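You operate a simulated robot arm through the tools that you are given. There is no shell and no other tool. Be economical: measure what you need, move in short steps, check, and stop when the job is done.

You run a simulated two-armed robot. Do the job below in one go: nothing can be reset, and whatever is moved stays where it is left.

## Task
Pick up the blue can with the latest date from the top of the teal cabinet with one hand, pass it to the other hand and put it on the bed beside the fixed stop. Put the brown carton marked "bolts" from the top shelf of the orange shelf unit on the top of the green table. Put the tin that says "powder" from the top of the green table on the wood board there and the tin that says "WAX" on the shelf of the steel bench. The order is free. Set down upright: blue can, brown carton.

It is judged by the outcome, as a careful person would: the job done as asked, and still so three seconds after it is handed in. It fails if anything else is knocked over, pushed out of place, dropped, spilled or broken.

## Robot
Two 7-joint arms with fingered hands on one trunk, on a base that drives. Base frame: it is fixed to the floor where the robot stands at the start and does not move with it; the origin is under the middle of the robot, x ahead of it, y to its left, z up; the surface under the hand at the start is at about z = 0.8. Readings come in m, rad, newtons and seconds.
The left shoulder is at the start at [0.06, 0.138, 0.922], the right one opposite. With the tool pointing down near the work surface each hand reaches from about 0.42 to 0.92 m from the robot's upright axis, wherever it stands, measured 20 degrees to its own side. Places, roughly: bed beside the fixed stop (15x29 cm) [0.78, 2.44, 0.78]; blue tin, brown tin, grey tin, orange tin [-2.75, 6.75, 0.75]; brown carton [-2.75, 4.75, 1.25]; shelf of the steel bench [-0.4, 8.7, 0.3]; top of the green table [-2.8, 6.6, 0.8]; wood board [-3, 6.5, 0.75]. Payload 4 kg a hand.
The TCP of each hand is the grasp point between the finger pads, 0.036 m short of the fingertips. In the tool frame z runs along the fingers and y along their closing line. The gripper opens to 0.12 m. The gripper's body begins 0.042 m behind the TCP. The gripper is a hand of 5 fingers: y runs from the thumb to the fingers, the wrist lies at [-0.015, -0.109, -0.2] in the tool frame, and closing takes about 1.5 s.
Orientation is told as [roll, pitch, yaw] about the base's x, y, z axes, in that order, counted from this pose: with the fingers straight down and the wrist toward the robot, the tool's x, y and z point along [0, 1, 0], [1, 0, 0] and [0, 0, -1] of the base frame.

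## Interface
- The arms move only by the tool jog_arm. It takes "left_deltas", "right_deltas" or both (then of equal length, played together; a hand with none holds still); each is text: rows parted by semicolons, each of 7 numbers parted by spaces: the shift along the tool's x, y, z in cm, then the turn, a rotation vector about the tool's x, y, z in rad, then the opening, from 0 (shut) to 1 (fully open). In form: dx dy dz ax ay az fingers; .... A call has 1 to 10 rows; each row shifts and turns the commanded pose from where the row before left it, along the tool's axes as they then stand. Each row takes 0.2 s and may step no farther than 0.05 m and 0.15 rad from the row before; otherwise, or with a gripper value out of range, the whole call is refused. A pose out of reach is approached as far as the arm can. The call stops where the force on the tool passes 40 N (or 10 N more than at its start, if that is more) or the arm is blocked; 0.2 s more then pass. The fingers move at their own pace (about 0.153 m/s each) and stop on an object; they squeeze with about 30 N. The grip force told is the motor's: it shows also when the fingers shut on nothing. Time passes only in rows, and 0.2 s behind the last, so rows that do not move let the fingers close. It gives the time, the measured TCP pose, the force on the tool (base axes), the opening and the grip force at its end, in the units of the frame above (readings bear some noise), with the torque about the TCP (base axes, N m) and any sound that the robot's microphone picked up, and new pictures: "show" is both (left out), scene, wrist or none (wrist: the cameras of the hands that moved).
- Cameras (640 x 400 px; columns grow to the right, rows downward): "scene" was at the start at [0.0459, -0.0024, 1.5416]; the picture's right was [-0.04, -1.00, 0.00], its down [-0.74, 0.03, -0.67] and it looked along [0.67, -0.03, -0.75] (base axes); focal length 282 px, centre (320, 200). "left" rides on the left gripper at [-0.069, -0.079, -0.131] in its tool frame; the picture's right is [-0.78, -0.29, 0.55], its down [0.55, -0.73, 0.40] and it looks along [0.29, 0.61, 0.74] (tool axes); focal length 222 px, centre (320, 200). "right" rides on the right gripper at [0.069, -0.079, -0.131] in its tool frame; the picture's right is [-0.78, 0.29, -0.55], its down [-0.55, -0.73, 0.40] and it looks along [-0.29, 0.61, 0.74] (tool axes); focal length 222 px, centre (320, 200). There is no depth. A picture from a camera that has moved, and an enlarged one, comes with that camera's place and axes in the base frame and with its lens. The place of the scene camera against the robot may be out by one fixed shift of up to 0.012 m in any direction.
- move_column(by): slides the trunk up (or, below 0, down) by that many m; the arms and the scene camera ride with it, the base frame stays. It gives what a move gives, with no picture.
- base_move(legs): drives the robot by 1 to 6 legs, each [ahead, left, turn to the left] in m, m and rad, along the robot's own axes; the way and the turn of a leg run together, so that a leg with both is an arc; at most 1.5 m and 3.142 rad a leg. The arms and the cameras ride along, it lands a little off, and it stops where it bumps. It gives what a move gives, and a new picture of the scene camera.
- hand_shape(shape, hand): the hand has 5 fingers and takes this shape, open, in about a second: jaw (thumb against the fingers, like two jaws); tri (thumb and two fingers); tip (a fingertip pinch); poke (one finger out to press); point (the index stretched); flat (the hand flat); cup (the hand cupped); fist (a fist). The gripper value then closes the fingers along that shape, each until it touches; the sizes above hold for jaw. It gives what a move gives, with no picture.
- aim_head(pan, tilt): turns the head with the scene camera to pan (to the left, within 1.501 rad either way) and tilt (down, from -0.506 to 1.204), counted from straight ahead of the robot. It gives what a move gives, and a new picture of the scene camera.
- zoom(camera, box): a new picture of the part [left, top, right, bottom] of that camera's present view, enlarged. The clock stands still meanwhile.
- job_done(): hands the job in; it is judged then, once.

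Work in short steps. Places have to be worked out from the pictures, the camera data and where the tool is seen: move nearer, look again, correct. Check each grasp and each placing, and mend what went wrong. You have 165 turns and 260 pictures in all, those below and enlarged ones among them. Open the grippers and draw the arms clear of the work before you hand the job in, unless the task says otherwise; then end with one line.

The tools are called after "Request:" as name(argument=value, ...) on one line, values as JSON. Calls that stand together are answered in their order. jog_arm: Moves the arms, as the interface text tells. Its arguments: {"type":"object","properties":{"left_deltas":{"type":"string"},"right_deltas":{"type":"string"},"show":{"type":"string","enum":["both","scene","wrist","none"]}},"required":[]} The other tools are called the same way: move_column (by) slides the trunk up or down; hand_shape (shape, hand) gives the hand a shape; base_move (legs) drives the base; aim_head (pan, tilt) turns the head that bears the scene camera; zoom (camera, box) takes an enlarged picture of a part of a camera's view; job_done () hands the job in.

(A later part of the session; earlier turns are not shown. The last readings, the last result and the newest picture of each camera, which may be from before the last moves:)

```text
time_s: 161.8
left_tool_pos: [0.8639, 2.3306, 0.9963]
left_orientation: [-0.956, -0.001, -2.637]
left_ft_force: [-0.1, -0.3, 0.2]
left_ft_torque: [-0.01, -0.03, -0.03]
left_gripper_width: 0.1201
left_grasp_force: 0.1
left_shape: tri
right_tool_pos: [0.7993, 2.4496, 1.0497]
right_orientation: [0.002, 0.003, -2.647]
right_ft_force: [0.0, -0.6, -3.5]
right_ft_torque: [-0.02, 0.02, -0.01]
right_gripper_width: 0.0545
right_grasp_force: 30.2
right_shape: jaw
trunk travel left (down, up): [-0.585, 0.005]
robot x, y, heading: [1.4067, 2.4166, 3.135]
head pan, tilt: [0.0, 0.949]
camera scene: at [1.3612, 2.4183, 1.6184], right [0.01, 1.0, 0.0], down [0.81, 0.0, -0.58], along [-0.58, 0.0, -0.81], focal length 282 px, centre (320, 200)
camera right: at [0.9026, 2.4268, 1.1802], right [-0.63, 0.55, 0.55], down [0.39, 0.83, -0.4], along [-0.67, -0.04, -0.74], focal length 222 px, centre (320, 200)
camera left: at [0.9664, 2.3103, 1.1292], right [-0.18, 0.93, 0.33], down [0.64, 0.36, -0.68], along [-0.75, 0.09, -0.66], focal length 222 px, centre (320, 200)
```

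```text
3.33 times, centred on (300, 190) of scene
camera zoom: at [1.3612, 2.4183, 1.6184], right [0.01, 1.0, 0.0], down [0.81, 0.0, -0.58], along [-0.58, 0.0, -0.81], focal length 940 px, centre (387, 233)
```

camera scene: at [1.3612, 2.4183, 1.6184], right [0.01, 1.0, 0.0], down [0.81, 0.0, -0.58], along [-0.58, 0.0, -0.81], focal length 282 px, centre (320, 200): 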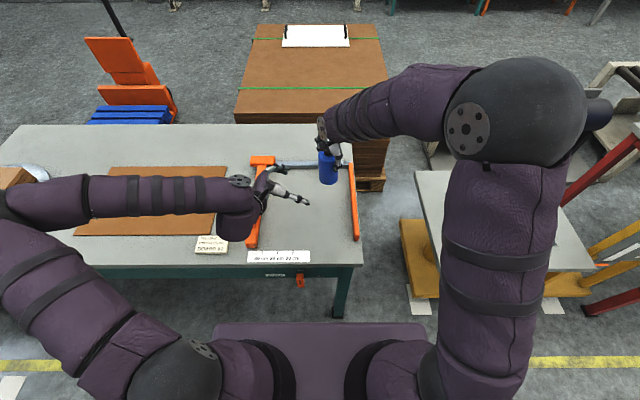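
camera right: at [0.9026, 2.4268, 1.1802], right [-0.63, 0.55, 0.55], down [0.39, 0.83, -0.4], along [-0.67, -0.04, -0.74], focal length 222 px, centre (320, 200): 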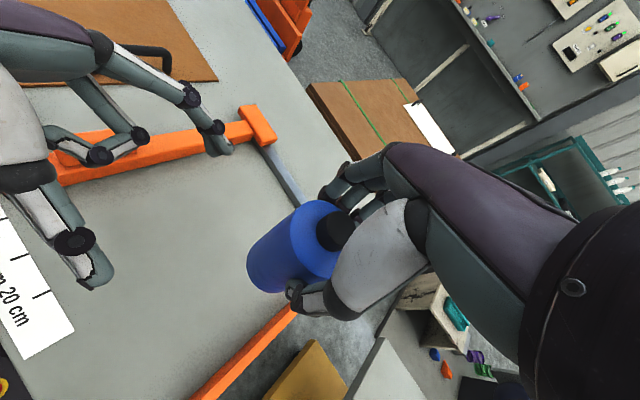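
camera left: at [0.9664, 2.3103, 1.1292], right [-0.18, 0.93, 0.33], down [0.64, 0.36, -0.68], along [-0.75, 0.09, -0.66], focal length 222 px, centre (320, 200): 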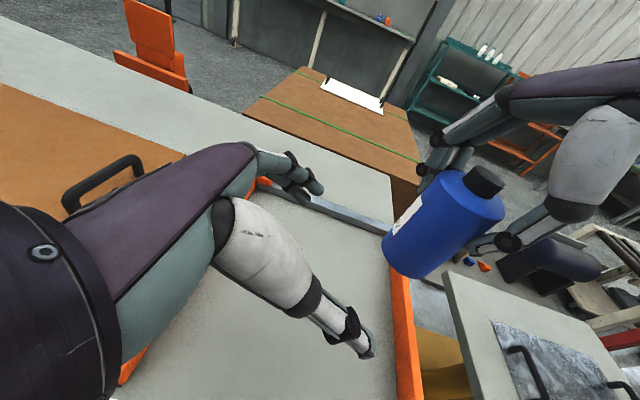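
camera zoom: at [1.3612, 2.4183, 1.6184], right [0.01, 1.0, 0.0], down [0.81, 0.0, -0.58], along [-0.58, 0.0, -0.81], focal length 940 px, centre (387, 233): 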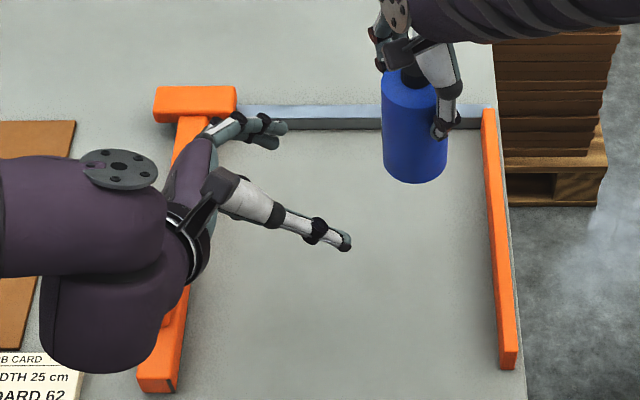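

Geometry as planned; I slide the left hand 12 cm in horizontally around the can's lower part.

Request:
jog_arm(left_deltas="-1.74 0 2.44 0 0 0 1;-1.74 0 2.44 0 0 0 1;-1.74 0 2.44 0 0 0 1;-1.74 0 2.44 0 0 0 1", show="wrist")

Request:
zoom(camera="right", box=[150, 150, 410, 350])

Request:
zoom(camera="scene", box=[280, 120, 380, 220])

```text
time_s: 162.8
left_tool_pos: [0.8122, 2.421, 0.9992]
left_orientation: [-0.961, 0.0, -2.638]
left_ft_force: [-0.4, -1.0, -0.1]
left_ft_torque: [-0.01, 0.0, 0.02]
left_gripper_width: 0.1202
left_grasp_force: 0.0
left_shape: tri
left hand out of reach, approached as far as the arm can: row 4
right_tool_pos: [0.7996, 2.4499, 1.0503]
right_orientation: [0.0, -0.001, -2.648]
right_ft_force: [0.7, -0.6, -2.9]
right_ft_torque: [0.01, -0.01, 0.01]
right_gripper_width: 0.0541
right_grasp_force: 30.3
right_shape: jaw
trunk travel left (down, up): [-0.585, 0.005]
robot x, y, heading: [1.4104, 2.4123, 3.138]
head pan, tilt: [0.0, 0.949]
camera left: at [0.9139, 2.3994, 1.131], right [-0.18, 0.93, 0.33], down [0.64, 0.36, -0.68], along [-0.75, 0.09, -0.66], focal length 222 px, centre (320, 200)
```

left: 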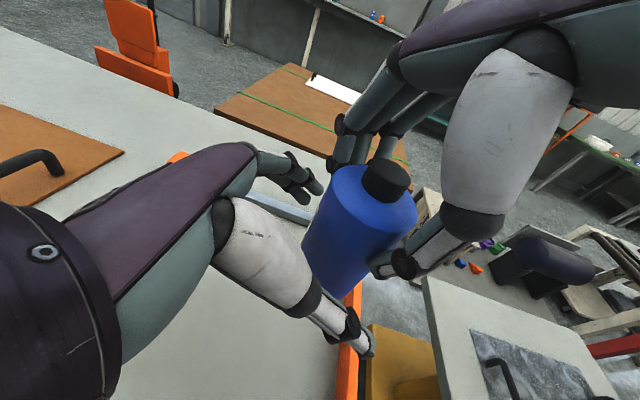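

```text
2.00 times, centred on (280, 250) of right
camera zoom: at [0.9038, 2.4261, 1.1808], right [-0.63, 0.55, 0.55], down [0.39, 0.83, -0.4], along [-0.67, -0.04, -0.74], focal length 444 px, centre (400, 100)
```

zoom: 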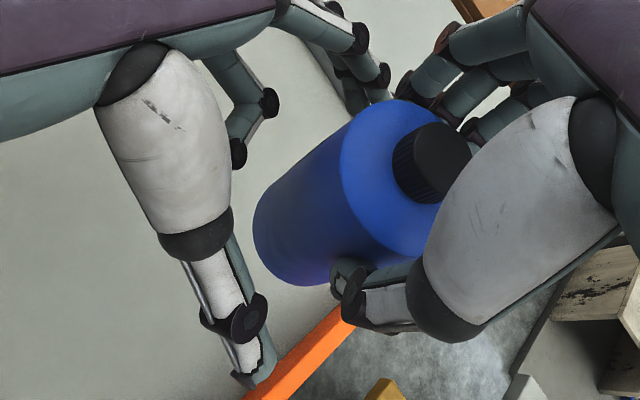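

```text
4.00 times, centred on (330, 170) of scene
camera zoom: at [1.3629, 2.4173, 1.6185], right [0.01, 1.0, 0.0], down [0.81, 0.0, -0.58], along [-0.58, 0.0, -0.81], focal length 1128 px, centre (280, 320)
```

zoom: 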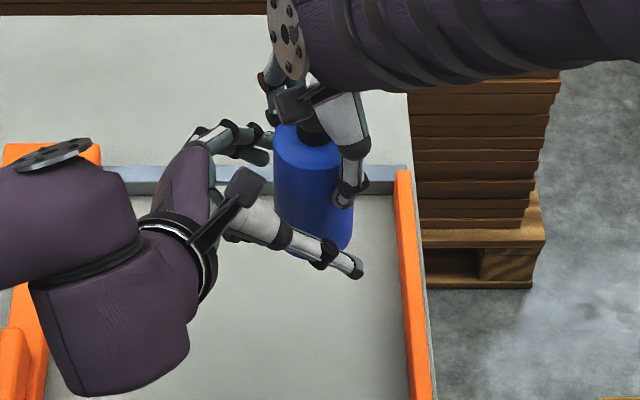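

The left hand stopped 1.7 cm short at its limit, so I bring the can to it with the right hand, then close the left fingers.

Request:
jog_arm(right_deltas="0.85 0.14 0 0 0 0 0;0.85 0.14 0 0 0 0 0;0 0 0 0 0 0 0;0 0 0 0 0 0 0;0 0 0 0 0 0 0;0 0 0 0 0 0 0;0 0 0 0 0 0 0;0 0 0 0 0 0 0;0 0 0 0 0 0 0;0 0 0 0 0 0 0", left_deltas="0 0 0 0 0 0 1;0 0 0 0 0 0 1;0 0 0 0 0 0 0.6;0 0 0 0 0 0 0;0 0 0 0 0 0 0;0 0 0 0 0 0 0;0 0 0 0 0 0 0;0 0 0 0 0 0 0;0 0 0 0 0 0 0;0 0 0 0 0 0 0", show="wrist")

Request:
zoom(camera="scene", box=[280, 120, 380, 220])

```text
time_s: 165.0
left_tool_pos: [0.8111, 2.4206, 0.9993]
left_orientation: [-0.959, 0.0, -2.637]
left_ft_force: [-2.2, 0.9, 0.1]
left_ft_torque: [-0.01, 0.01, 0.02]
left_gripper_width: 0.0468
left_grasp_force: 30.3
left_shape: tri
right_tool_pos: [0.8058, 2.4321, 1.0493]
right_orientation: [0.001, 0.002, -2.647]
right_ft_force: [2.3, -1.3, -1.5]
right_ft_torque: [-0.02, -0.1, 0.01]
right_gripper_width: 0.0545
right_grasp_force: 29.8
right_shape: jaw
trunk travel left (down, up): [-0.585, 0.005]
robot x, y, heading: [1.4103, 2.4186, 3.14]
head pan, tilt: [0.0, 0.949]
camera right: at [0.9095, 2.4099, 1.1806], right [-0.63, 0.55, 0.55], down [0.39, 0.83, -0.4], along [-0.67, -0.04, -0.74], focal length 222 px, centre (320, 200)
camera left: at [0.9137, 2.3994, 1.1306], right [-0.18, 0.93, 0.33], down [0.64, 0.36, -0.68], along [-0.75, 0.09, -0.66], focal length 222 px, centre (320, 200)
```

right: 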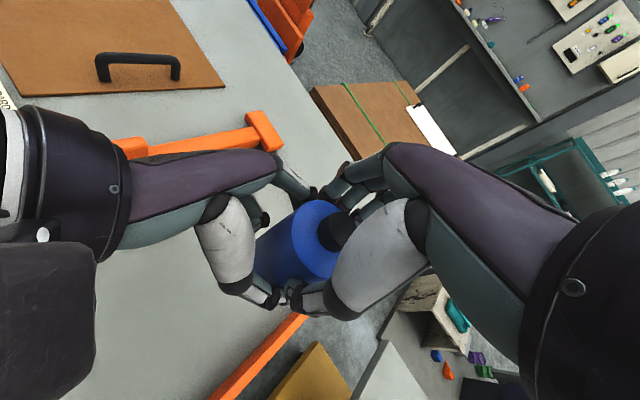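
left: 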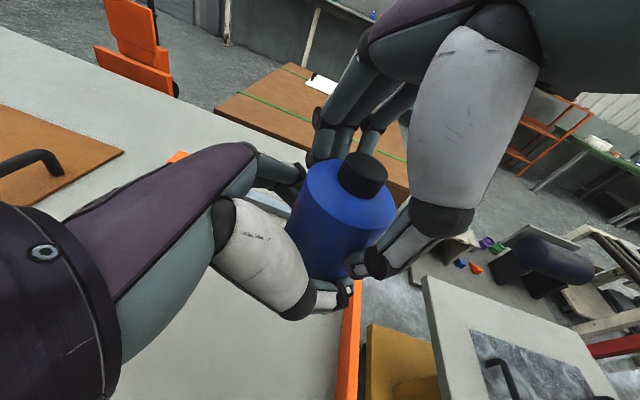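

```text
4.00 times, centred on (330, 170) of scene
camera zoom: at [1.3624, 2.4176, 1.6184], right [0.01, 1.0, 0.0], down [0.81, 0.0, -0.58], along [-0.58, 0.0, -0.81], focal length 1128 px, centre (280, 320)
```

zoom: 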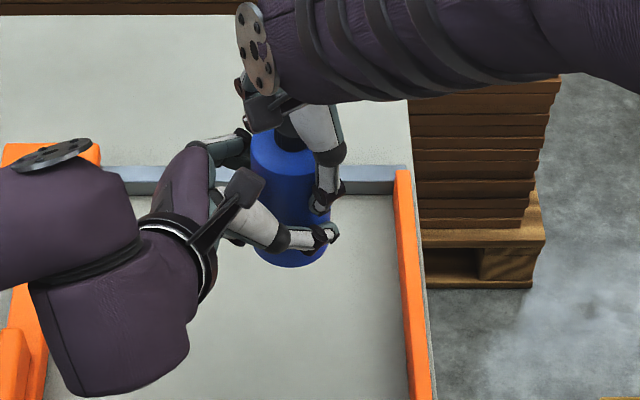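

Both hands hold the can. To keep any slip harmless, I lower both hands together until the can is about 2 cm above the bed before the right lets go.

Request:
jog_arm(right_deltas="0 0 3 0 0 0 0;0 0 3 0 0 0 0;0 0 3 0 0 0 0;0 0 3 0 0 0 0;0 0 2.5 0 0 0 0", left_deltas="2.46 0 1.72 0 0 0 0;2.46 0 1.72 0 0 0 0;2.46 0 1.72 0 0 0 0;2.46 0 1.72 0 0 0 0;2.05 0 1.43 0 0 0 0", show="wrist")

Request:
zoom(camera="scene", box=[260, 140, 380, 230])

```text
time_s: 166.2
left_tool_pos: [0.8191, 2.3997, 0.8583]
left_orientation: [-0.959, 0.003, -2.64]
left_ft_force: [-5.9, 13.1, -14.8]
left_ft_torque: [-0.37, -0.49, -0.25]
left_gripper_width: 0.0456
left_grasp_force: 29.6
left_shape: tri
left hand out of reach, approached as far as the arm can: row 2, 3, 4, 5
right_tool_pos: [0.8061, 2.4312, 0.9059]
right_orientation: [0.002, -0.004, -2.647]
right_ft_force: [5.1, -14.1, 15.8]
right_ft_torque: [-0.76, -0.01, 0.2]
right_gripper_width: 0.0552
right_grasp_force: 29.7
right_shape: jaw
trunk travel left (down, up): [-0.585, 0.005]
robot x, y, heading: [1.4062, 2.4182, 3.139]
head pan, tilt: [0.0, 0.949]
camera right: at [0.9103, 2.4084, 1.0362], right [-0.63, 0.55, 0.55], down [0.38, 0.83, -0.4], along [-0.68, -0.04, -0.74], focal length 222 px, centre (320, 200)
camera left: at [0.9202, 2.3773, 0.9907], right [-0.18, 0.93, 0.33], down [0.64, 0.36, -0.68], along [-0.75, 0.09, -0.66], focal length 222 px, centre (320, 200)
```

right: 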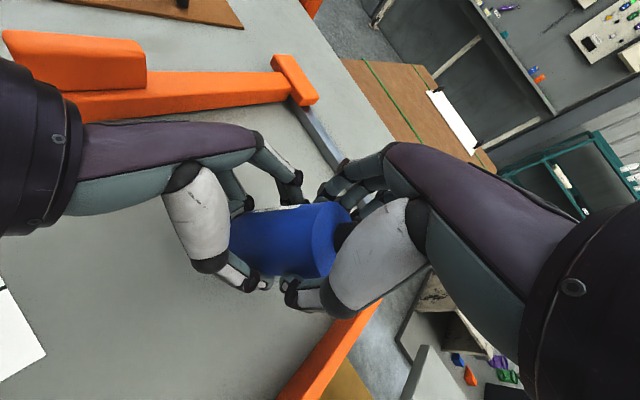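
left: 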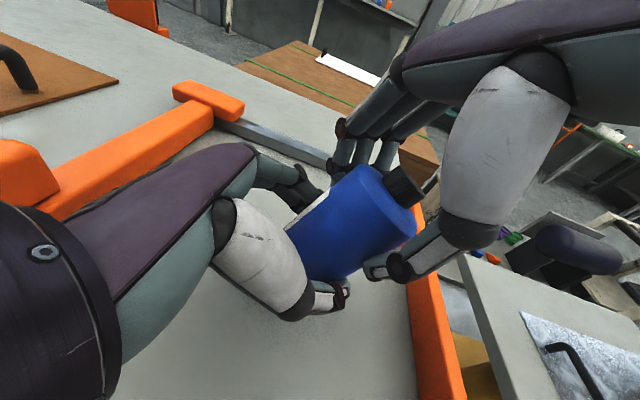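

```text
4.44 times, centred on (320, 185) of scene
camera zoom: at [1.3618, 2.4175, 1.6184], right [0.01, 1.0, 0.0], down [0.81, 0.0, -0.58], along [-0.58, 0.0, -0.81], focal length 1253 px, centre (320, 267)
```

zoom: 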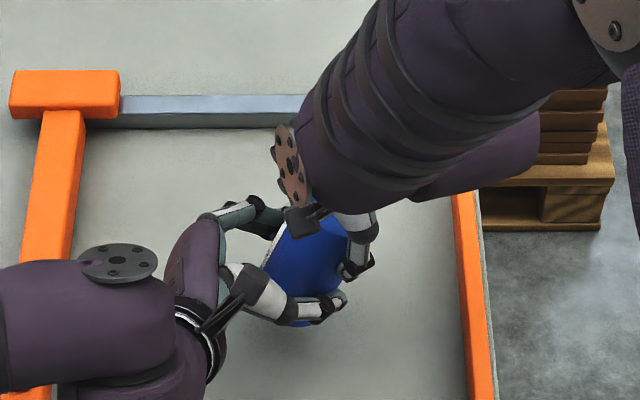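

The left arm hit its limit and lagged 2 cm sideways, tilting the can. I shift the right hand by the same amount to bring the can upright again.

Request:
jog_arm(right_deltas="1.1 0.15 0 0 0 0 0;1.1 0.15 0 0 0 0 0;0 0 0 0 0 0 0", show="wrist")

Request:
zoom(camera="scene", box=[260, 140, 380, 230])

Request:
zoom(camera="left", box=[200, 120, 480, 350])

```text
time_s: 167.0
left_tool_pos: [0.8174, 2.3977, 0.8585]
left_orientation: [-0.956, 0.001, -2.635]
left_ft_force: [2.8, -2.1, -15.4]
left_ft_torque: [-0.2, -0.46, 0.14]
left_gripper_width: 0.0457
left_grasp_force: 30.1
left_shape: tri
right_tool_pos: [0.8131, 2.4137, 0.9048]
right_orientation: [-0.001, 0.0, -2.651]
right_ft_force: [-1.8, 1.2, 15.2]
right_ft_torque: [-0.04, 0.46, -0.13]
right_gripper_width: 0.0564
right_grasp_force: 29.6
right_shape: jaw
trunk travel left (down, up): [-0.585, 0.005]
robot x, y, heading: [1.4077, 2.4178, 3.136]
head pan, tilt: [0.0, 0.949]
camera right: at [0.9175, 2.3899, 1.0357], right [-0.63, 0.55, 0.55], down [0.39, 0.83, -0.4], along [-0.68, -0.04, -0.74], focal length 222 px, centre (320, 200)
```

right: 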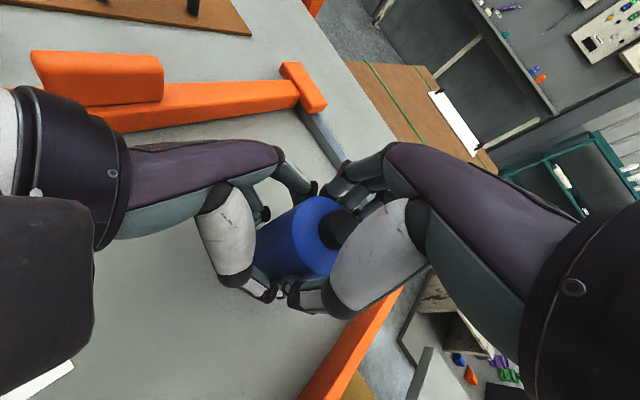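

```text
4.44 times, centred on (320, 185) of scene
camera zoom: at [1.3623, 2.4177, 1.6184], right [0.01, 1.0, 0.0], down [0.81, 0.0, -0.58], along [-0.58, 0.0, -0.81], focal length 1253 px, centre (320, 267)
```

zoom: 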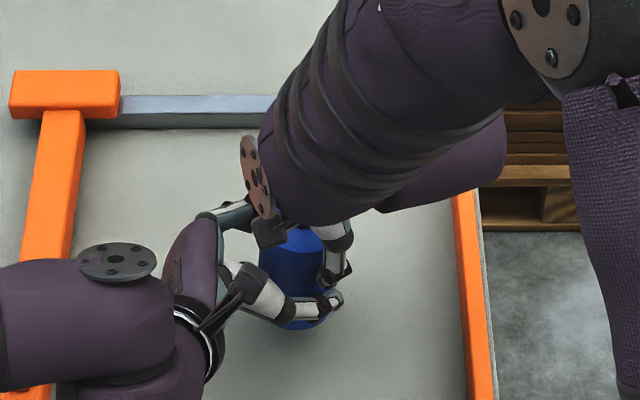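

```text
1.74 times, centred on (340, 235) of left
camera zoom: at [0.9197, 2.3764, 0.991], right [-0.18, 0.93, 0.33], down [0.64, 0.36, -0.68], along [-0.75, 0.09, -0.66], focal length 386 px, centre (285, 139)
```

zoom: 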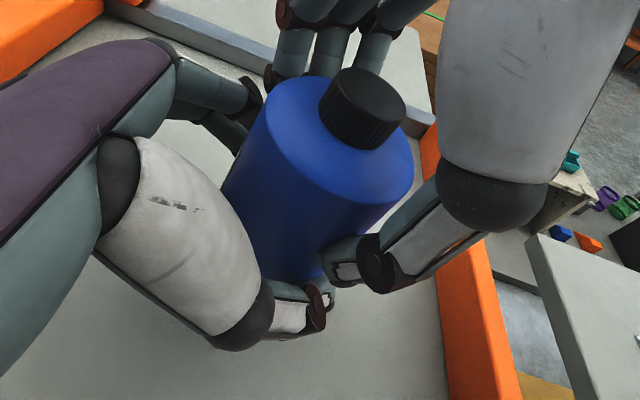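

Upright again, about 2.5 cm above the bed. I open the right hand, let the left hold alone, and raise the right hand clear.

Request:
jog_arm(right_deltas="0 0 -0.15 0 0 0 0;0 0 0 0 0 0 0.4;0 0 0 0 0 0 0.8;0 0 0 0 0 0 0.9;0 0 0 0 0 0 0.9;0 0 -2 0 0 0 0.9;0 0 -4 0 0 0 0.9;0 0 -4 0 0 0 0.9;0 0 -4 0 0 0 0.9", show="both")

Request:
zoom(camera="scene", box=[260, 140, 380, 230])

```text
time_s: 169.0
left_tool_pos: [0.8195, 2.3985, 0.8604]
left_orientation: [-0.959, -0.001, -2.639]
left_ft_force: [0.0, -0.8, -0.6]
left_ft_torque: [-0.02, -0.05, 0.0]
left_gripper_width: 0.0463
left_grasp_force: 29.8
left_shape: tri
right_tool_pos: [0.815, 2.4114, 1.045]
right_orientation: [0.0, 0.003, -2.649]
right_ft_force: [0.7, 0.1, -0.3]
right_ft_torque: [0.01, 0.02, -0.01]
right_gripper_width: 0.1077
right_grasp_force: 0.2
right_shape: jaw
trunk travel left (down, up): [-0.585, 0.005]
robot x, y, heading: [1.4081, 2.4161, 3.139]
head pan, tilt: [0.0, 0.949]
camera scene: at [1.3631, 2.4177, 1.6184], right [0.01, 1.0, 0.0], down [0.81, 0.0, -0.58], along [-0.58, 0.0, -0.81], focal length 282 px, centre (320, 200)
camera right: at [0.9185, 2.3888, 1.1769], right [-0.63, 0.55, 0.55], down [0.39, 0.83, -0.4], along [-0.67, -0.04, -0.74], focal length 222 px, centre (320, 200)
```

scene: 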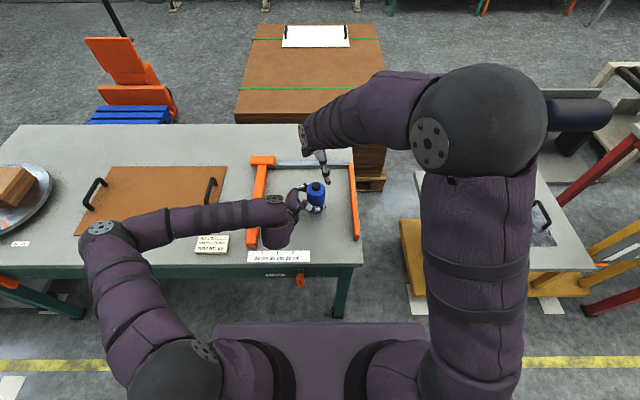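
right: 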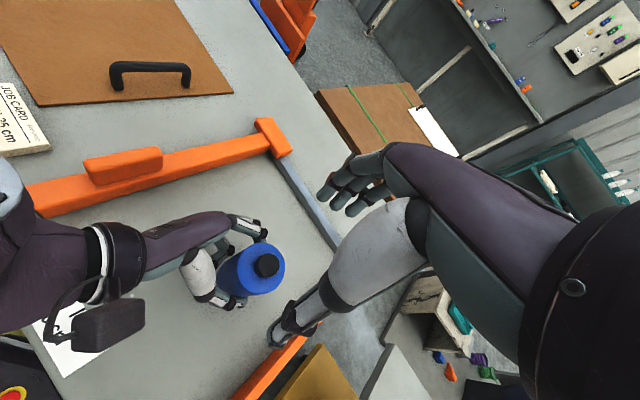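

```text
4.44 times, centred on (320, 185) of scene
camera zoom: at [1.3631, 2.4177, 1.6184], right [0.01, 1.0, 0.0], down [0.81, 0.0, -0.58], along [-0.58, 0.0, -0.81], focal length 1253 px, centre (320, 267)
```

zoom: 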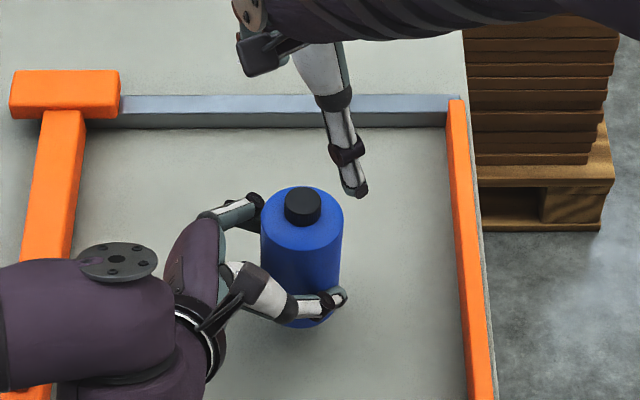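

The left hand holds the can upright alone. I lower it in 5 mm steps until it touches the bed.

Request:
jog_arm(left_deltas="0.41 0 0.287 0 0 0 0;0.41 0 0.287 0 0 0 0", show="none")

Request:
jog_arm(left_deltas="0.41 0 0.287 0 0 0 0;0.41 0 0.287 0 0 0 0", show="wrist")

Request:
zoom(camera="scene", box=[260, 140, 380, 230])

```text
time_s: 169.6
left_tool_pos: [0.8192, 2.3961, 0.8518]
left_orientation: [-0.961, -0.001, -2.639]
left_ft_force: [0.1, 0.3, -0.5]
left_ft_torque: [0.0, -0.03, 0.01]
left_gripper_width: 0.0462
left_grasp_force: 30.4
left_shape: tri
left hand out of reach, approached as far as the arm can: row 2
right_tool_pos: [0.8138, 2.4107, 1.0457]
right_orientation: [0.0, 0.001, -2.648]
right_ft_force: [0.1, -0.1, -0.2]
right_ft_torque: [-0.01, -0.01, 0.0]
right_gripper_width: 0.108
right_grasp_force: 0.1
right_shape: jaw
trunk travel left (down, up): [-0.585, 0.005]
robot x, y, heading: [1.4097, 2.4168, 3.136]
head pan, tilt: [0.0, 0.949]
```

```text
time_s: 170.2
left_tool_pos: [0.8215, 2.3938, 0.8421]
left_orientation: [-0.961, -0.002, -2.636]
left_ft_force: [-0.5, -0.7, 0.3]
left_ft_torque: [-0.02, 0.0, 0.0]
left_gripper_width: 0.0461
left_grasp_force: 29.8
left_shape: tri
left hand out of reach, approached as far as the arm can: row 2
right_tool_pos: [0.8139, 2.412, 1.0448]
right_orientation: [0.0, -0.002, -2.648]
right_ft_force: [1.0, -0.6, 0.4]
right_ft_torque: [0.03, -0.01, 0.02]
right_gripper_width: 0.1078
right_grasp_force: 0.1
right_shape: jaw
trunk travel left (down, up): [-0.585, 0.005]
robot x, y, heading: [1.411, 2.4215, 3.134]
head pan, tilt: [0.0, 0.949]
camera left: at [0.9223, 2.3707, 0.9741], right [-0.18, 0.93, 0.33], down [0.64, 0.36, -0.68], along [-0.75, 0.09, -0.66], focal length 222 px, centre (320, 200)
```

left: 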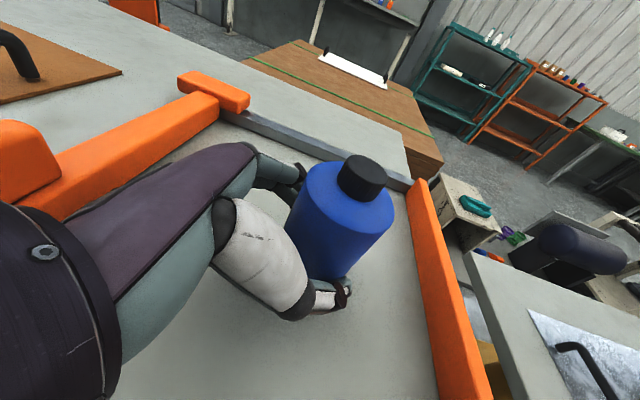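

```text
4.44 times, centred on (320, 185) of scene
camera zoom: at [1.3624, 2.4176, 1.6184], right [0.01, 1.0, 0.0], down [0.81, 0.0, -0.58], along [-0.58, 0.0, -0.81], focal length 1253 px, centre (320, 267)
```

zoom: 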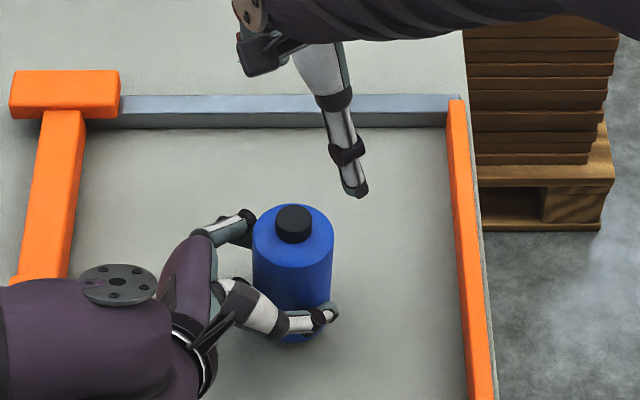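

Still in the air by about a centimetre; continue lowering and watch for contact force.

Request:
jog_arm(left_deltas="0.33 0 0.23 0 0 0 0;0.33 0 0.23 0 0 0 0", show="none")

Request:
jog_arm(left_deltas="0.33 0 0.23 0 0 0 0", show="none")

Request:
zoom(camera="scene", box=[260, 140, 380, 230])

```text
time_s: 170.8
left_tool_pos: [0.8222, 2.3891, 0.8354]
left_orientation: [-0.958, -0.003, -2.64]
left_ft_force: [0.1, -0.5, -0.2]
left_ft_torque: [0.0, -0.02, 0.02]
left_gripper_width: 0.0463
left_grasp_force: 30.0
left_shape: tri
left hand out of reach, approached as far as the arm can: row 2
right_tool_pos: [0.8136, 2.4099, 1.0454]
right_orientation: [-0.001, -0.001, -2.647]
right_ft_force: [-0.1, -0.6, -0.8]
right_ft_torque: [0.0, 0.02, 0.03]
right_gripper_width: 0.1078
right_grasp_force: 0.1
right_shape: jaw
trunk travel left (down, up): [-0.585, 0.005]
robot x, y, heading: [1.4111, 2.4154, 3.135]
head pan, tilt: [0.0, 0.949]
```

```text
time_s: 171.2
left_tool_pos: [0.8213, 2.3892, 0.8333]
left_orientation: [-0.96, -0.002, -2.639]
left_ft_force: [-0.1, -0.1, 0.0]
left_ft_torque: [-0.02, -0.01, 0.01]
left_gripper_width: 0.0461
left_grasp_force: 29.7
left_shape: tri
right_tool_pos: [0.8143, 2.4113, 1.0469]
right_orientation: [0.0, 0.001, -2.648]
right_ft_force: [0.7, -0.6, -0.4]
right_ft_torque: [-0.03, -0.02, -0.02]
right_gripper_width: 0.1076
right_grasp_force: 0.0
right_shape: jaw
trunk travel left (down, up): [-0.585, 0.005]
robot x, y, heading: [1.4071, 2.4181, 3.139]
head pan, tilt: [0.0, 0.949]
```

```text
4.44 times, centred on (320, 185) of scene
camera zoom: at [1.3624, 2.4175, 1.6184], right [0.01, 1.0, 0.0], down [0.81, 0.0, -0.58], along [-0.58, 0.0, -0.81], focal length 1253 px, centre (320, 267)
```

zoom: 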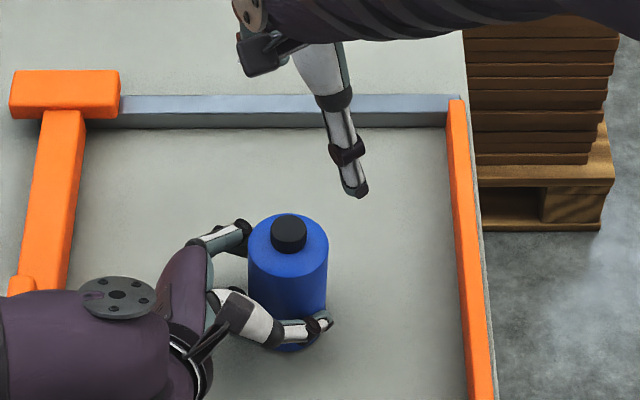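

Lowering drifts the can toward −y, so I strafe the base 4.5 cm right while it's still just above the bed.

Request:
base_move(legs=[[0, -0.045, 0]])

Request:
jog_arm(left_deltas="0.33 0 0.23 0 0 0 0;0.33 0 0.23 0 0 0 0", show="wrist")

```text
time_s: 172.1
left_tool_pos: [0.8225, 2.4342, 0.8324]
left_orientation: [-0.958, -0.001, -2.639]
left_ft_force: [-0.2, 0.7, 0.7]
left_ft_torque: [-0.06, 0.01, 0.02]
left_gripper_width: 0.0463
left_grasp_force: 29.9
left_shape: tri
right_tool_pos: [0.8154, 2.4593, 1.0453]
right_orientation: [0.002, 0.0, -2.648]
right_ft_force: [-0.4, 0.4, 0.1]
right_ft_torque: [-0.02, 0.01, -0.01]
right_gripper_width: 0.1078
right_grasp_force: 0.0
right_shape: jaw
trunk travel left (down, up): [-0.585, 0.005]
robot x, y, heading: [1.4081, 2.463, 3.134]
head pan, tilt: [0.0, 0.949]
camera scene: at [1.3627, 2.4652, 1.6184], right [0.01, 1.0, 0.0], down [0.81, -0.01, -0.58], along [-0.58, 0.0, -0.81], focal length 282 px, centre (320, 200)
```

scene: 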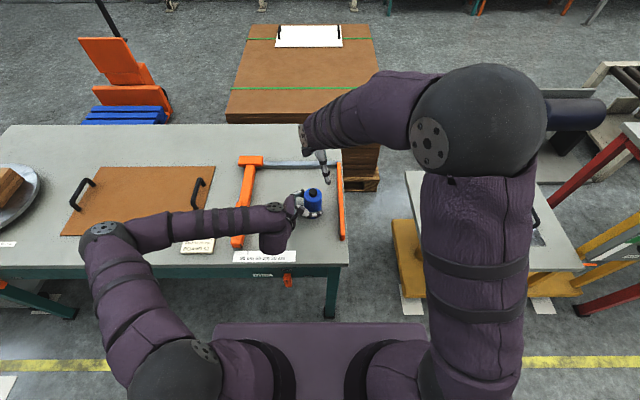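

```text
time_s: 172.7
left_tool_pos: [0.8218, 2.4321, 0.8277]
left_orientation: [-0.963, -0.004, -2.64]
left_ft_force: [0.8, 0.7, 10.6]
left_ft_torque: [0.18, 0.28, -0.12]
left_gripper_width: 0.0464
left_grasp_force: 29.5
left_shape: tri
left hand out of reach, approached as far as the arm can: row 2
right_tool_pos: [0.8141, 2.4577, 1.0459]
right_orientation: [-0.003, 0.0, -2.648]
right_ft_force: [-0.7, -0.3, -0.2]
right_ft_torque: [0.02, 0.0, 0.0]
right_gripper_width: 0.1076
right_grasp_force: 0.1
right_shape: jaw
trunk travel left (down, up): [-0.585, 0.005]
robot x, y, heading: [1.4052, 2.4644, 3.136]
head pan, tilt: [0.0, 0.949]
camera left: at [0.9252, 2.4096, 0.9594], right [-0.17, 0.93, 0.33], down [0.64, 0.36, -0.68], along [-0.75, 0.09, -0.65], focal length 222 px, centre (320, 200)
```

left: 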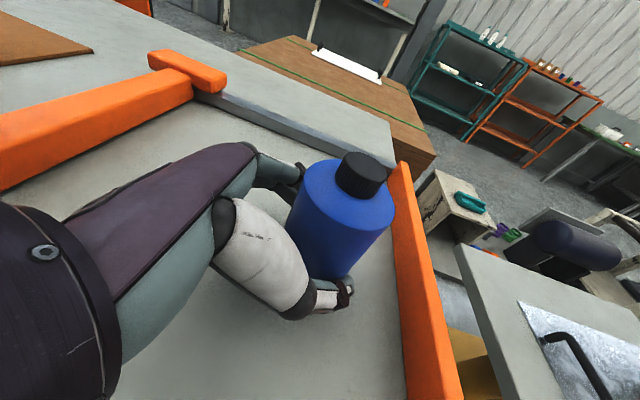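

Contact with the bed (10 N). I open the left hand and check the can stands.

Request:
jog_arm(left_deltas="-0.1 0 -0.07 0 0 0 0;0 0 0 0 0 0 0.5;0 0 0 0 0 0 0.6;0 0 0 0 0 0 0.8;0 0 0 0 0 0 1;0 0 0 0 0 0 1", show="wrist")

Request:
zoom(camera="scene", box=[260, 140, 380, 230])

```text
time_s: 174.1
left_tool_pos: [0.8243, 2.4312, 0.8257]
left_orientation: [-0.959, 0.0, -2.64]
left_ft_force: [-0.1, -0.6, 0.0]
left_ft_torque: [0.02, 0.0, -0.01]
left_gripper_width: 0.1194
left_grasp_force: 0.2
left_shape: tri
right_tool_pos: [0.8135, 2.4567, 1.0452]
right_orientation: [0.001, 0.0, -2.647]
right_ft_force: [-0.2, 0.6, 0.5]
right_ft_torque: [0.01, 0.0, 0.01]
right_gripper_width: 0.1076
right_grasp_force: 0.0
right_shape: jaw
trunk travel left (down, up): [-0.585, 0.005]
robot x, y, heading: [1.4079, 2.4601, 3.137]
head pan, tilt: [0.0, 0.949]
camera left: at [0.9251, 2.4093, 0.9586], right [-0.18, 0.93, 0.33], down [0.64, 0.36, -0.68], along [-0.75, 0.09, -0.66], focal length 222 px, centre (320, 200)
```

left: 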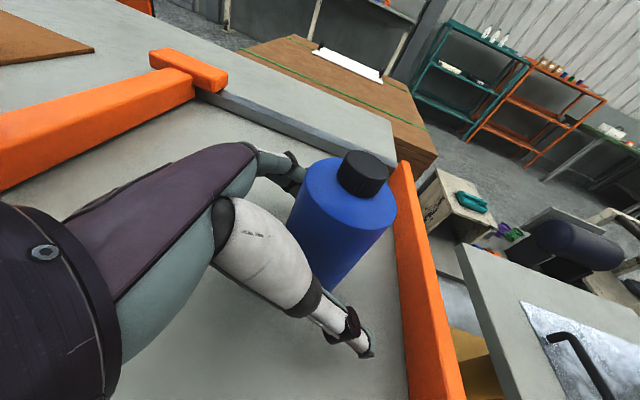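

```text
4.44 times, centred on (320, 185) of scene
camera zoom: at [1.3629, 2.4628, 1.6184], right [0.01, 1.0, 0.0], down [0.81, 0.0, -0.58], along [-0.58, 0.0, -0.81], focal length 1253 px, centre (320, 267)
```

zoom: 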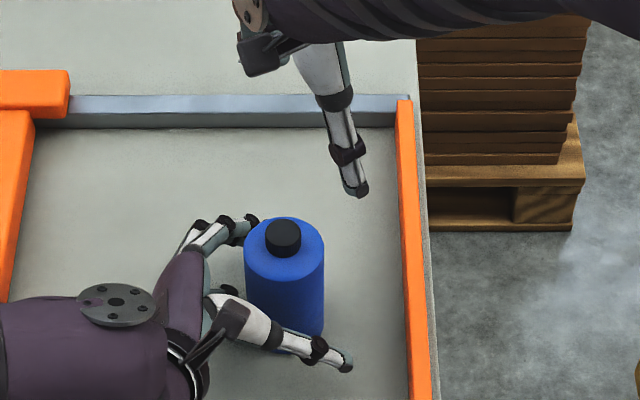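

The can stands. I withdraw the left hand straight back, then up, and raise the right one as well.

Request:
jog_arm(left_deltas="1.74 0 -2.44 0 0 0 1;1.74 0 -2.44 0 0 0 1;1.2 0 -2.6 0 0 0 1;0 0 -3.5 0 0 0 1;-2.46 0 -1.72 0 0 0 1;-2.46 0 -1.72 0 0 0 1;-2.46 0 -1.72 0 0 0 1;-2.46 0 -1.72 0 0 0 1;-2.46 0 -1.72 0 0 0 1;-2.46 0 -1.72 0 0 0 1", right_deltas="0 0 -2 0 0 0 0.9;0 0 -2 0 0 0 0.9;0 0 -2 0 0 0 0.9;0 0 -2 0 0 0 0.9;0 0 -1 0 0 0 0.9;0 -2 -1 0 0 0 0.9;0 -2 0 0 0 0 0.9;0 -2 0 0 0 0 0.9;0 -2 0 0 0 0 0.9;0 -2 0 0 0 0 0.9", show="scene")

Request:
zoom(camera="scene", box=[260, 140, 380, 230])

```text
time_s: 176.3
left_tool_pos: [0.8805, 2.3315, 1.0324]
left_orientation: [-0.96, 0.001, -2.639]
left_ft_force: [-0.9, -1.0, -0.1]
left_ft_torque: [0.02, -0.03, 0.01]
left_gripper_width: 0.1198
left_grasp_force: 0.1
left_shape: tri
right_tool_pos: [0.9036, 2.5056, 1.1455]
right_orientation: [0.001, -0.002, -2.647]
right_ft_force: [-0.3, 0.3, -0.3]
right_ft_torque: [-0.02, 0.01, -0.01]
right_gripper_width: 0.1078
right_grasp_force: 0.1
right_shape: jaw
trunk travel left (down, up): [-0.585, 0.005]
robot x, y, heading: [1.4078, 2.4584, 3.136]
head pan, tilt: [0.0, 0.949]
camera scene: at [1.3642, 2.4641, 1.6184], right [0.01, 1.0, 0.0], down [0.81, -0.01, -0.58], along [-0.58, 0.0, -0.81], focal length 282 px, centre (320, 200)
```

scene: 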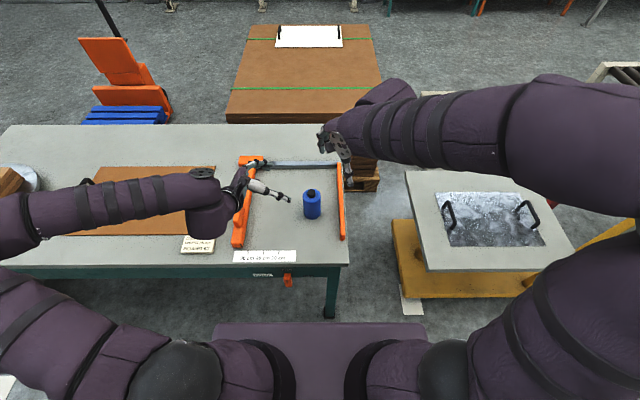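

```text
4.44 times, centred on (320, 185) of scene
camera zoom: at [1.3642, 2.4641, 1.6184], right [0.01, 1.0, 0.0], down [0.81, -0.01, -0.58], along [-0.58, 0.0, -0.81], focal length 1253 px, centre (320, 267)
```

zoom: 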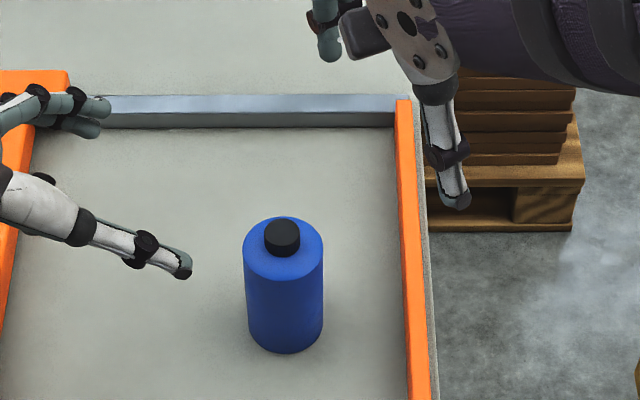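

The blue can is placed and standing. I back away, then look along the aisle to find the way to the orange shelf.

Request:
base_move(legs=[[-0.75, 0, 0], [0, 0, -1.57]])

Request:
jog_arm(left_deltas="0 0 0 0 -0.13 0 1;0 0 0 0 -0.13 0 1;0 0 0 0.0298 0.1196 0.0424 1;0 0 0 0.0298 0.1196 0.0424 1;0 0 0 0.0298 0.1196 0.0424 1;0 0 0 0.0298 0.1196 0.0424 1;0 0 0 0.0298 0.1196 0.0424 1;0 0 0 0.0298 0.1196 0.0424 1;0 0 0 0.0298 0.1196 0.0424 1;0 0 0 0.0298 0.1196 0.0424 1", show="none")

Request:
jog_arm(left_deltas="0 0 0 0.0298 0.1196 0.0424 1;0 0 0 0.0298 0.1196 0.0424 1;3 0 0 0 0 0 1;3 0 0 0 0 0 1;0 0 -3 0 0 0 1;0 0 -3 0 0 0 1", right_deltas="0 0 0 0 0 0.125 1;0 0 0 0 0 0.125 1;0 0 0 0 0 0.125 1;0 0 0 0 0 0.125 1;-3 0 0 0 0 0 1;-3 0 0 0 0 0 1", show="none")

Request:
hand_shape(hand="left", shape="jaw")

Request:
aim_head(pan=0.5, tilt=0.4)

```text
time_s: 184.2
left_tool_pos: [2.0261, 2.9868, 1.0316]
left_orientation: [-0.96, -0.001, 2.071]
left_ft_force: [0.0, -0.1, -0.5]
left_ft_torque: [0.0, -0.04, 0.0]
left_gripper_width: 0.1198
left_grasp_force: 0.0
left_shape: tri
right_tool_pos: [2.201, 2.9646, 1.1448]
right_orientation: [0.0, 0.0, 2.06]
right_ft_force: [0.4, -0.7, 0.7]
right_ft_torque: [0.0, 0.01, 0.0]
right_gripper_width: 0.108
right_grasp_force: 0.0
right_shape: jaw
trunk travel left (down, up): [-0.585, 0.005]
robot x, y, heading: [2.1549, 2.4592, 1.562]
head pan, tilt: [0.0, 0.949]
camera scene: at [2.1542, 2.5018, 1.6184], right [1.0, -0.01, 0.0], down [-0.01, -0.81, -0.58], along [0.01, 0.58, -0.81], focal length 282 px, centre (320, 200)
```

scene: 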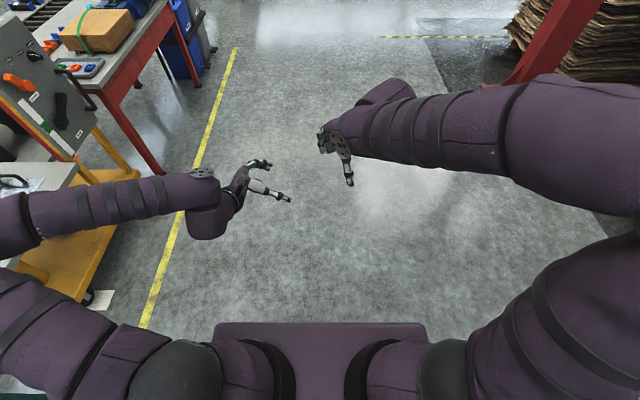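

```text
time_s: 186.3
left_tool_pos: [2.0258, 2.9863, 1.0323]
left_orientation: [-0.239, -0.047, 1.675]
left_ft_force: [0.4, -0.1, -0.5]
left_ft_torque: [0.01, -0.02, 0.0]
left_gripper_width: 0.1196
left_grasp_force: 0.1
left_shape: tri
right_tool_pos: [2.2004, 2.9654, 1.1465]
right_orientation: [0.001, 0.002, 2.062]
right_ft_force: [0.0, -0.1, 0.3]
right_ft_torque: [0.0, 0.02, 0.02]
right_gripper_width: 0.1077
right_grasp_force: 0.0
right_shape: jaw
trunk travel left (down, up): [-0.585, 0.005]
robot x, y, heading: [2.1595, 2.4576, 1.564]
head pan, tilt: [0.0, 0.949]
```

```text
time_s: 187.8
left_tool_pos: [1.9666, 2.9853, 1.093]
left_orientation: [0.002, 0.0, 1.581]
left_ft_force: [0.6, 0.3, -0.3]
left_ft_torque: [-0.01, -0.01, 0.0]
left_gripper_width: 0.1198
left_grasp_force: 0.0
left_shape: tri
right_tool_pos: [2.2617, 2.9639, 1.1461]
right_orientation: [-0.001, 0.001, 1.562]
right_ft_force: [-0.9, -0.3, 0.8]
right_ft_torque: [0.0, 0.0, -0.01]
right_gripper_width: 0.1198
right_grasp_force: 0.0
right_shape: jaw
trunk travel left (down, up): [-0.585, 0.005]
robot x, y, heading: [2.1523, 2.455, 1.564]
head pan, tilt: [0.0, 0.949]
```

```text
time_s: 188.7
left_tool_pos: [1.9669, 2.9859, 1.0916]
left_orientation: [0.002, 0.0, 1.583]
left_ft_force: [0.3, 0.0, 0.4]
left_ft_torque: [0.01, -0.01, 0.02]
left_gripper_width: 0.1199
left_grasp_force: 0.0
left_shape: jaw
right_tool_pos: [2.262, 2.9635, 1.1467]
right_orientation: [0.0, -0.001, 1.563]
right_ft_force: [-0.5, -0.2, -0.2]
right_ft_torque: [-0.04, 0.02, 0.0]
right_gripper_width: 0.1199
right_grasp_force: 0.1
right_shape: jaw
trunk travel left (down, up): [-0.585, 0.005]
robot x, y, heading: [2.1569, 2.4573, 1.559]
head pan, tilt: [0.0, 0.949]
```

```text
time_s: 189.6
left_tool_pos: [1.9671, 2.9856, 1.092]
left_orientation: [0.002, 0.002, 1.583]
left_ft_force: [0.0, 0.1, -0.3]
left_ft_torque: [0.0, -0.02, -0.02]
left_gripper_width: 0.1198
left_grasp_force: 0.1
left_shape: jaw
right_tool_pos: [2.2634, 2.9633, 1.1462]
right_orientation: [0.0, -0.002, 1.563]
right_ft_force: [0.8, -0.1, 0.7]
right_ft_torque: [0.05, 0.03, 0.02]
right_gripper_width: 0.1198
right_grasp_force: 0.1
right_shape: jaw
trunk travel left (down, up): [-0.585, 0.005]
robot x, y, heading: [2.1546, 2.4576, 1.563]
head pan, tilt: [0.499, 0.4]
camera scene: at [2.1099, 2.5108, 1.665], right [0.88, 0.47, 0.0], down [0.18, -0.34, -0.92], along [-0.43, 0.81, -0.39], focal length 282 px, centre (320, 200)
```

scene: 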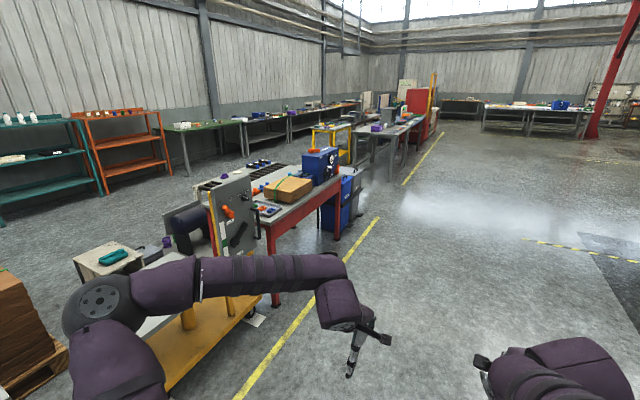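

There is a gap around y≈5.8–7.2 between the blue cabinet and the grey table. I drive up the aisle to y≈6.45 and turn to face −x.

Request:
base_move(legs=[[1.5, 0, 0], [1.5, 0, 0], [0.95, 0, 0], [0, 0, 1.57]])

Request:
aim_head(pan=0.0, tilt=0.4)

```text
time_s: 212.6
left_tool_pos: [1.6338, 6.2293, 1.0917]
left_orientation: [0.001, 0.0, -3.114]
left_ft_force: [0.2, -0.5, 0.6]
left_ft_torque: [0.03, 0.0, 0.02]
left_gripper_width: 0.1196
left_grasp_force: 0.1
left_shape: jaw
right_tool_pos: [1.6504, 6.5235, 1.1464]
right_orientation: [0.0, 0.0, -3.134]
right_ft_force: [-0.1, 0.1, 0.3]
right_ft_torque: [0.01, -0.02, -0.02]
right_gripper_width: 0.1196
right_grasp_force: 0.0
right_shape: jaw
trunk travel left (down, up): [-0.585, 0.005]
robot x, y, heading: [2.1568, 6.4266, -3.136]
head pan, tilt: [0.499, 0.4]
camera scene: at [2.1039, 6.3832, 1.665], right [-0.48, 0.87, 0.0], down [0.34, 0.19, -0.92], along [-0.81, -0.45, -0.39], focal length 282 px, centre (320, 200)
```

scene: 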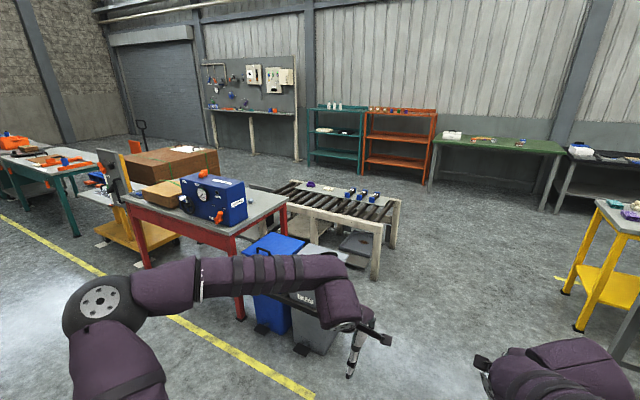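

```text
time_s: 213.5
left_tool_pos: [1.6315, 6.2282, 1.092]
left_orientation: [0.001, 0.002, -3.115]
left_ft_force: [-0.4, -0.4, -0.1]
left_ft_torque: [0.01, -0.03, -0.04]
left_gripper_width: 0.1195
left_grasp_force: 0.0
left_shape: jaw
right_tool_pos: [1.6505, 6.5242, 1.147]
right_orientation: [0.0, 0.0, -3.134]
right_ft_force: [-0.1, 0.3, 0.5]
right_ft_torque: [0.02, -0.01, -0.01]
right_gripper_width: 0.1198
right_grasp_force: 0.1
right_shape: jaw
trunk travel left (down, up): [-0.585, 0.005]
robot x, y, heading: [2.1585, 6.4248, -3.136]
head pan, tilt: [0.0, 0.4]
camera scene: at [2.0922, 6.4275, 1.665], right [-0.01, 1.0, 0.0], down [0.39, 0.0, -0.92], along [-0.92, -0.01, -0.39], focal length 282 px, centre (320, 200)
```

scene: 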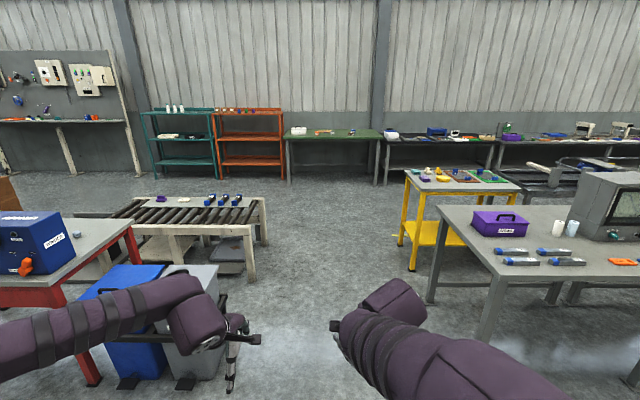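

The straight corridor at y≈6.5 is clear. I drive through and strafe to face the orange shelf unit.

Request:
base_move(legs=[[1.5, -0.08, 0], [1.5, 0, 0], [0.6, 0, 0], [0, 1.5, 0], [0, 0.25, 0]])

Request:
aim_head(pan=0.0, tilt=0.35)

```text
refused: leg 1 is longer than a leg can be; nothing moved
```

```text
time_s: 214.1
left_tool_pos: [1.6335, 6.2303, 1.0922]
left_orientation: [0.002, 0.002, -3.112]
left_ft_force: [0.2, -0.2, 0.1]
left_ft_torque: [0.03, 0.03, 0.02]
left_gripper_width: 0.1198
left_grasp_force: 0.0
left_shape: jaw
right_tool_pos: [1.649, 6.524, 1.1461]
right_orientation: [-0.001, 0.001, -3.134]
right_ft_force: [0.6, -0.5, 0.2]
right_ft_torque: [-0.01, -0.01, 0.03]
right_gripper_width: 0.1196
right_grasp_force: 0.1
right_shape: jaw
trunk travel left (down, up): [-0.585, 0.005]
robot x, y, heading: [2.1571, 6.4255, -3.139]
head pan, tilt: [0.0, 0.351]
camera scene: at [2.0917, 6.4276, 1.6696], right [-0.01, 1.0, 0.0], down [0.34, 0.0, -0.94], along [-0.94, -0.01, -0.34], focal length 282 px, centre (320, 200)
```

scene: 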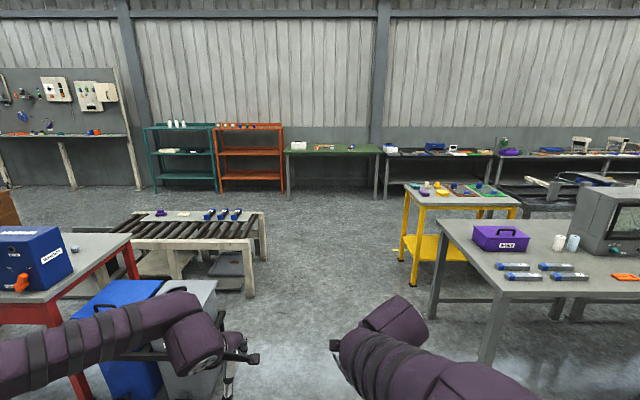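

The leg was slightly too long; I resend with shorter legs.

Request:
base_move(legs=[[1.4, -0.08, 0], [1.5, 0, 0], [0.65, 0, 0], [0, 1.5, 0], [0, 0.25, 0]])

```text
time_s: 239.8
left_tool_pos: [-1.9188, 4.5582, 1.0928]
left_orientation: [0.001, 0.001, -3.117]
left_ft_force: [0.4, 0.0, -1.0]
left_ft_torque: [0.03, -0.03, -0.03]
left_gripper_width: 0.1197
left_grasp_force: 0.1
left_shape: jaw
right_tool_pos: [-1.9006, 4.8532, 1.1459]
right_orientation: [0.0, -0.001, -3.135]
right_ft_force: [0.1, 0.3, 0.3]
right_ft_torque: [0.04, 0.01, 0.02]
right_gripper_width: 0.1197
right_grasp_force: 0.1
right_shape: jaw
trunk travel left (down, up): [-0.585, 0.005]
robot x, y, heading: [-1.3949, 4.7581, -3.137]
head pan, tilt: [0.0, 0.351]
camera scene: at [-1.4594, 4.7556, 1.6696], right [-0.01, 1.0, 0.0], down [0.34, 0.0, -0.94], along [-0.94, -0.01, -0.34], focal length 282 px, centre (320, 200)
```

scene: 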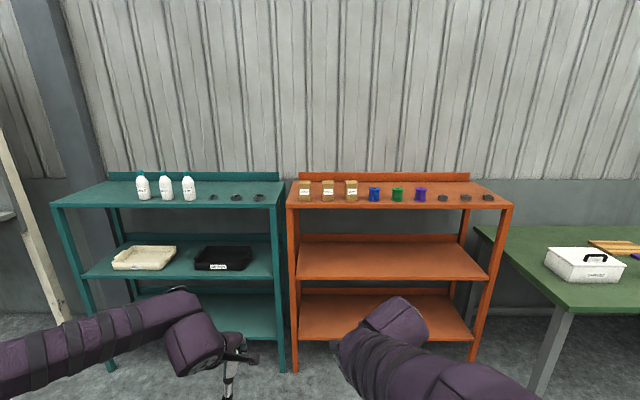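

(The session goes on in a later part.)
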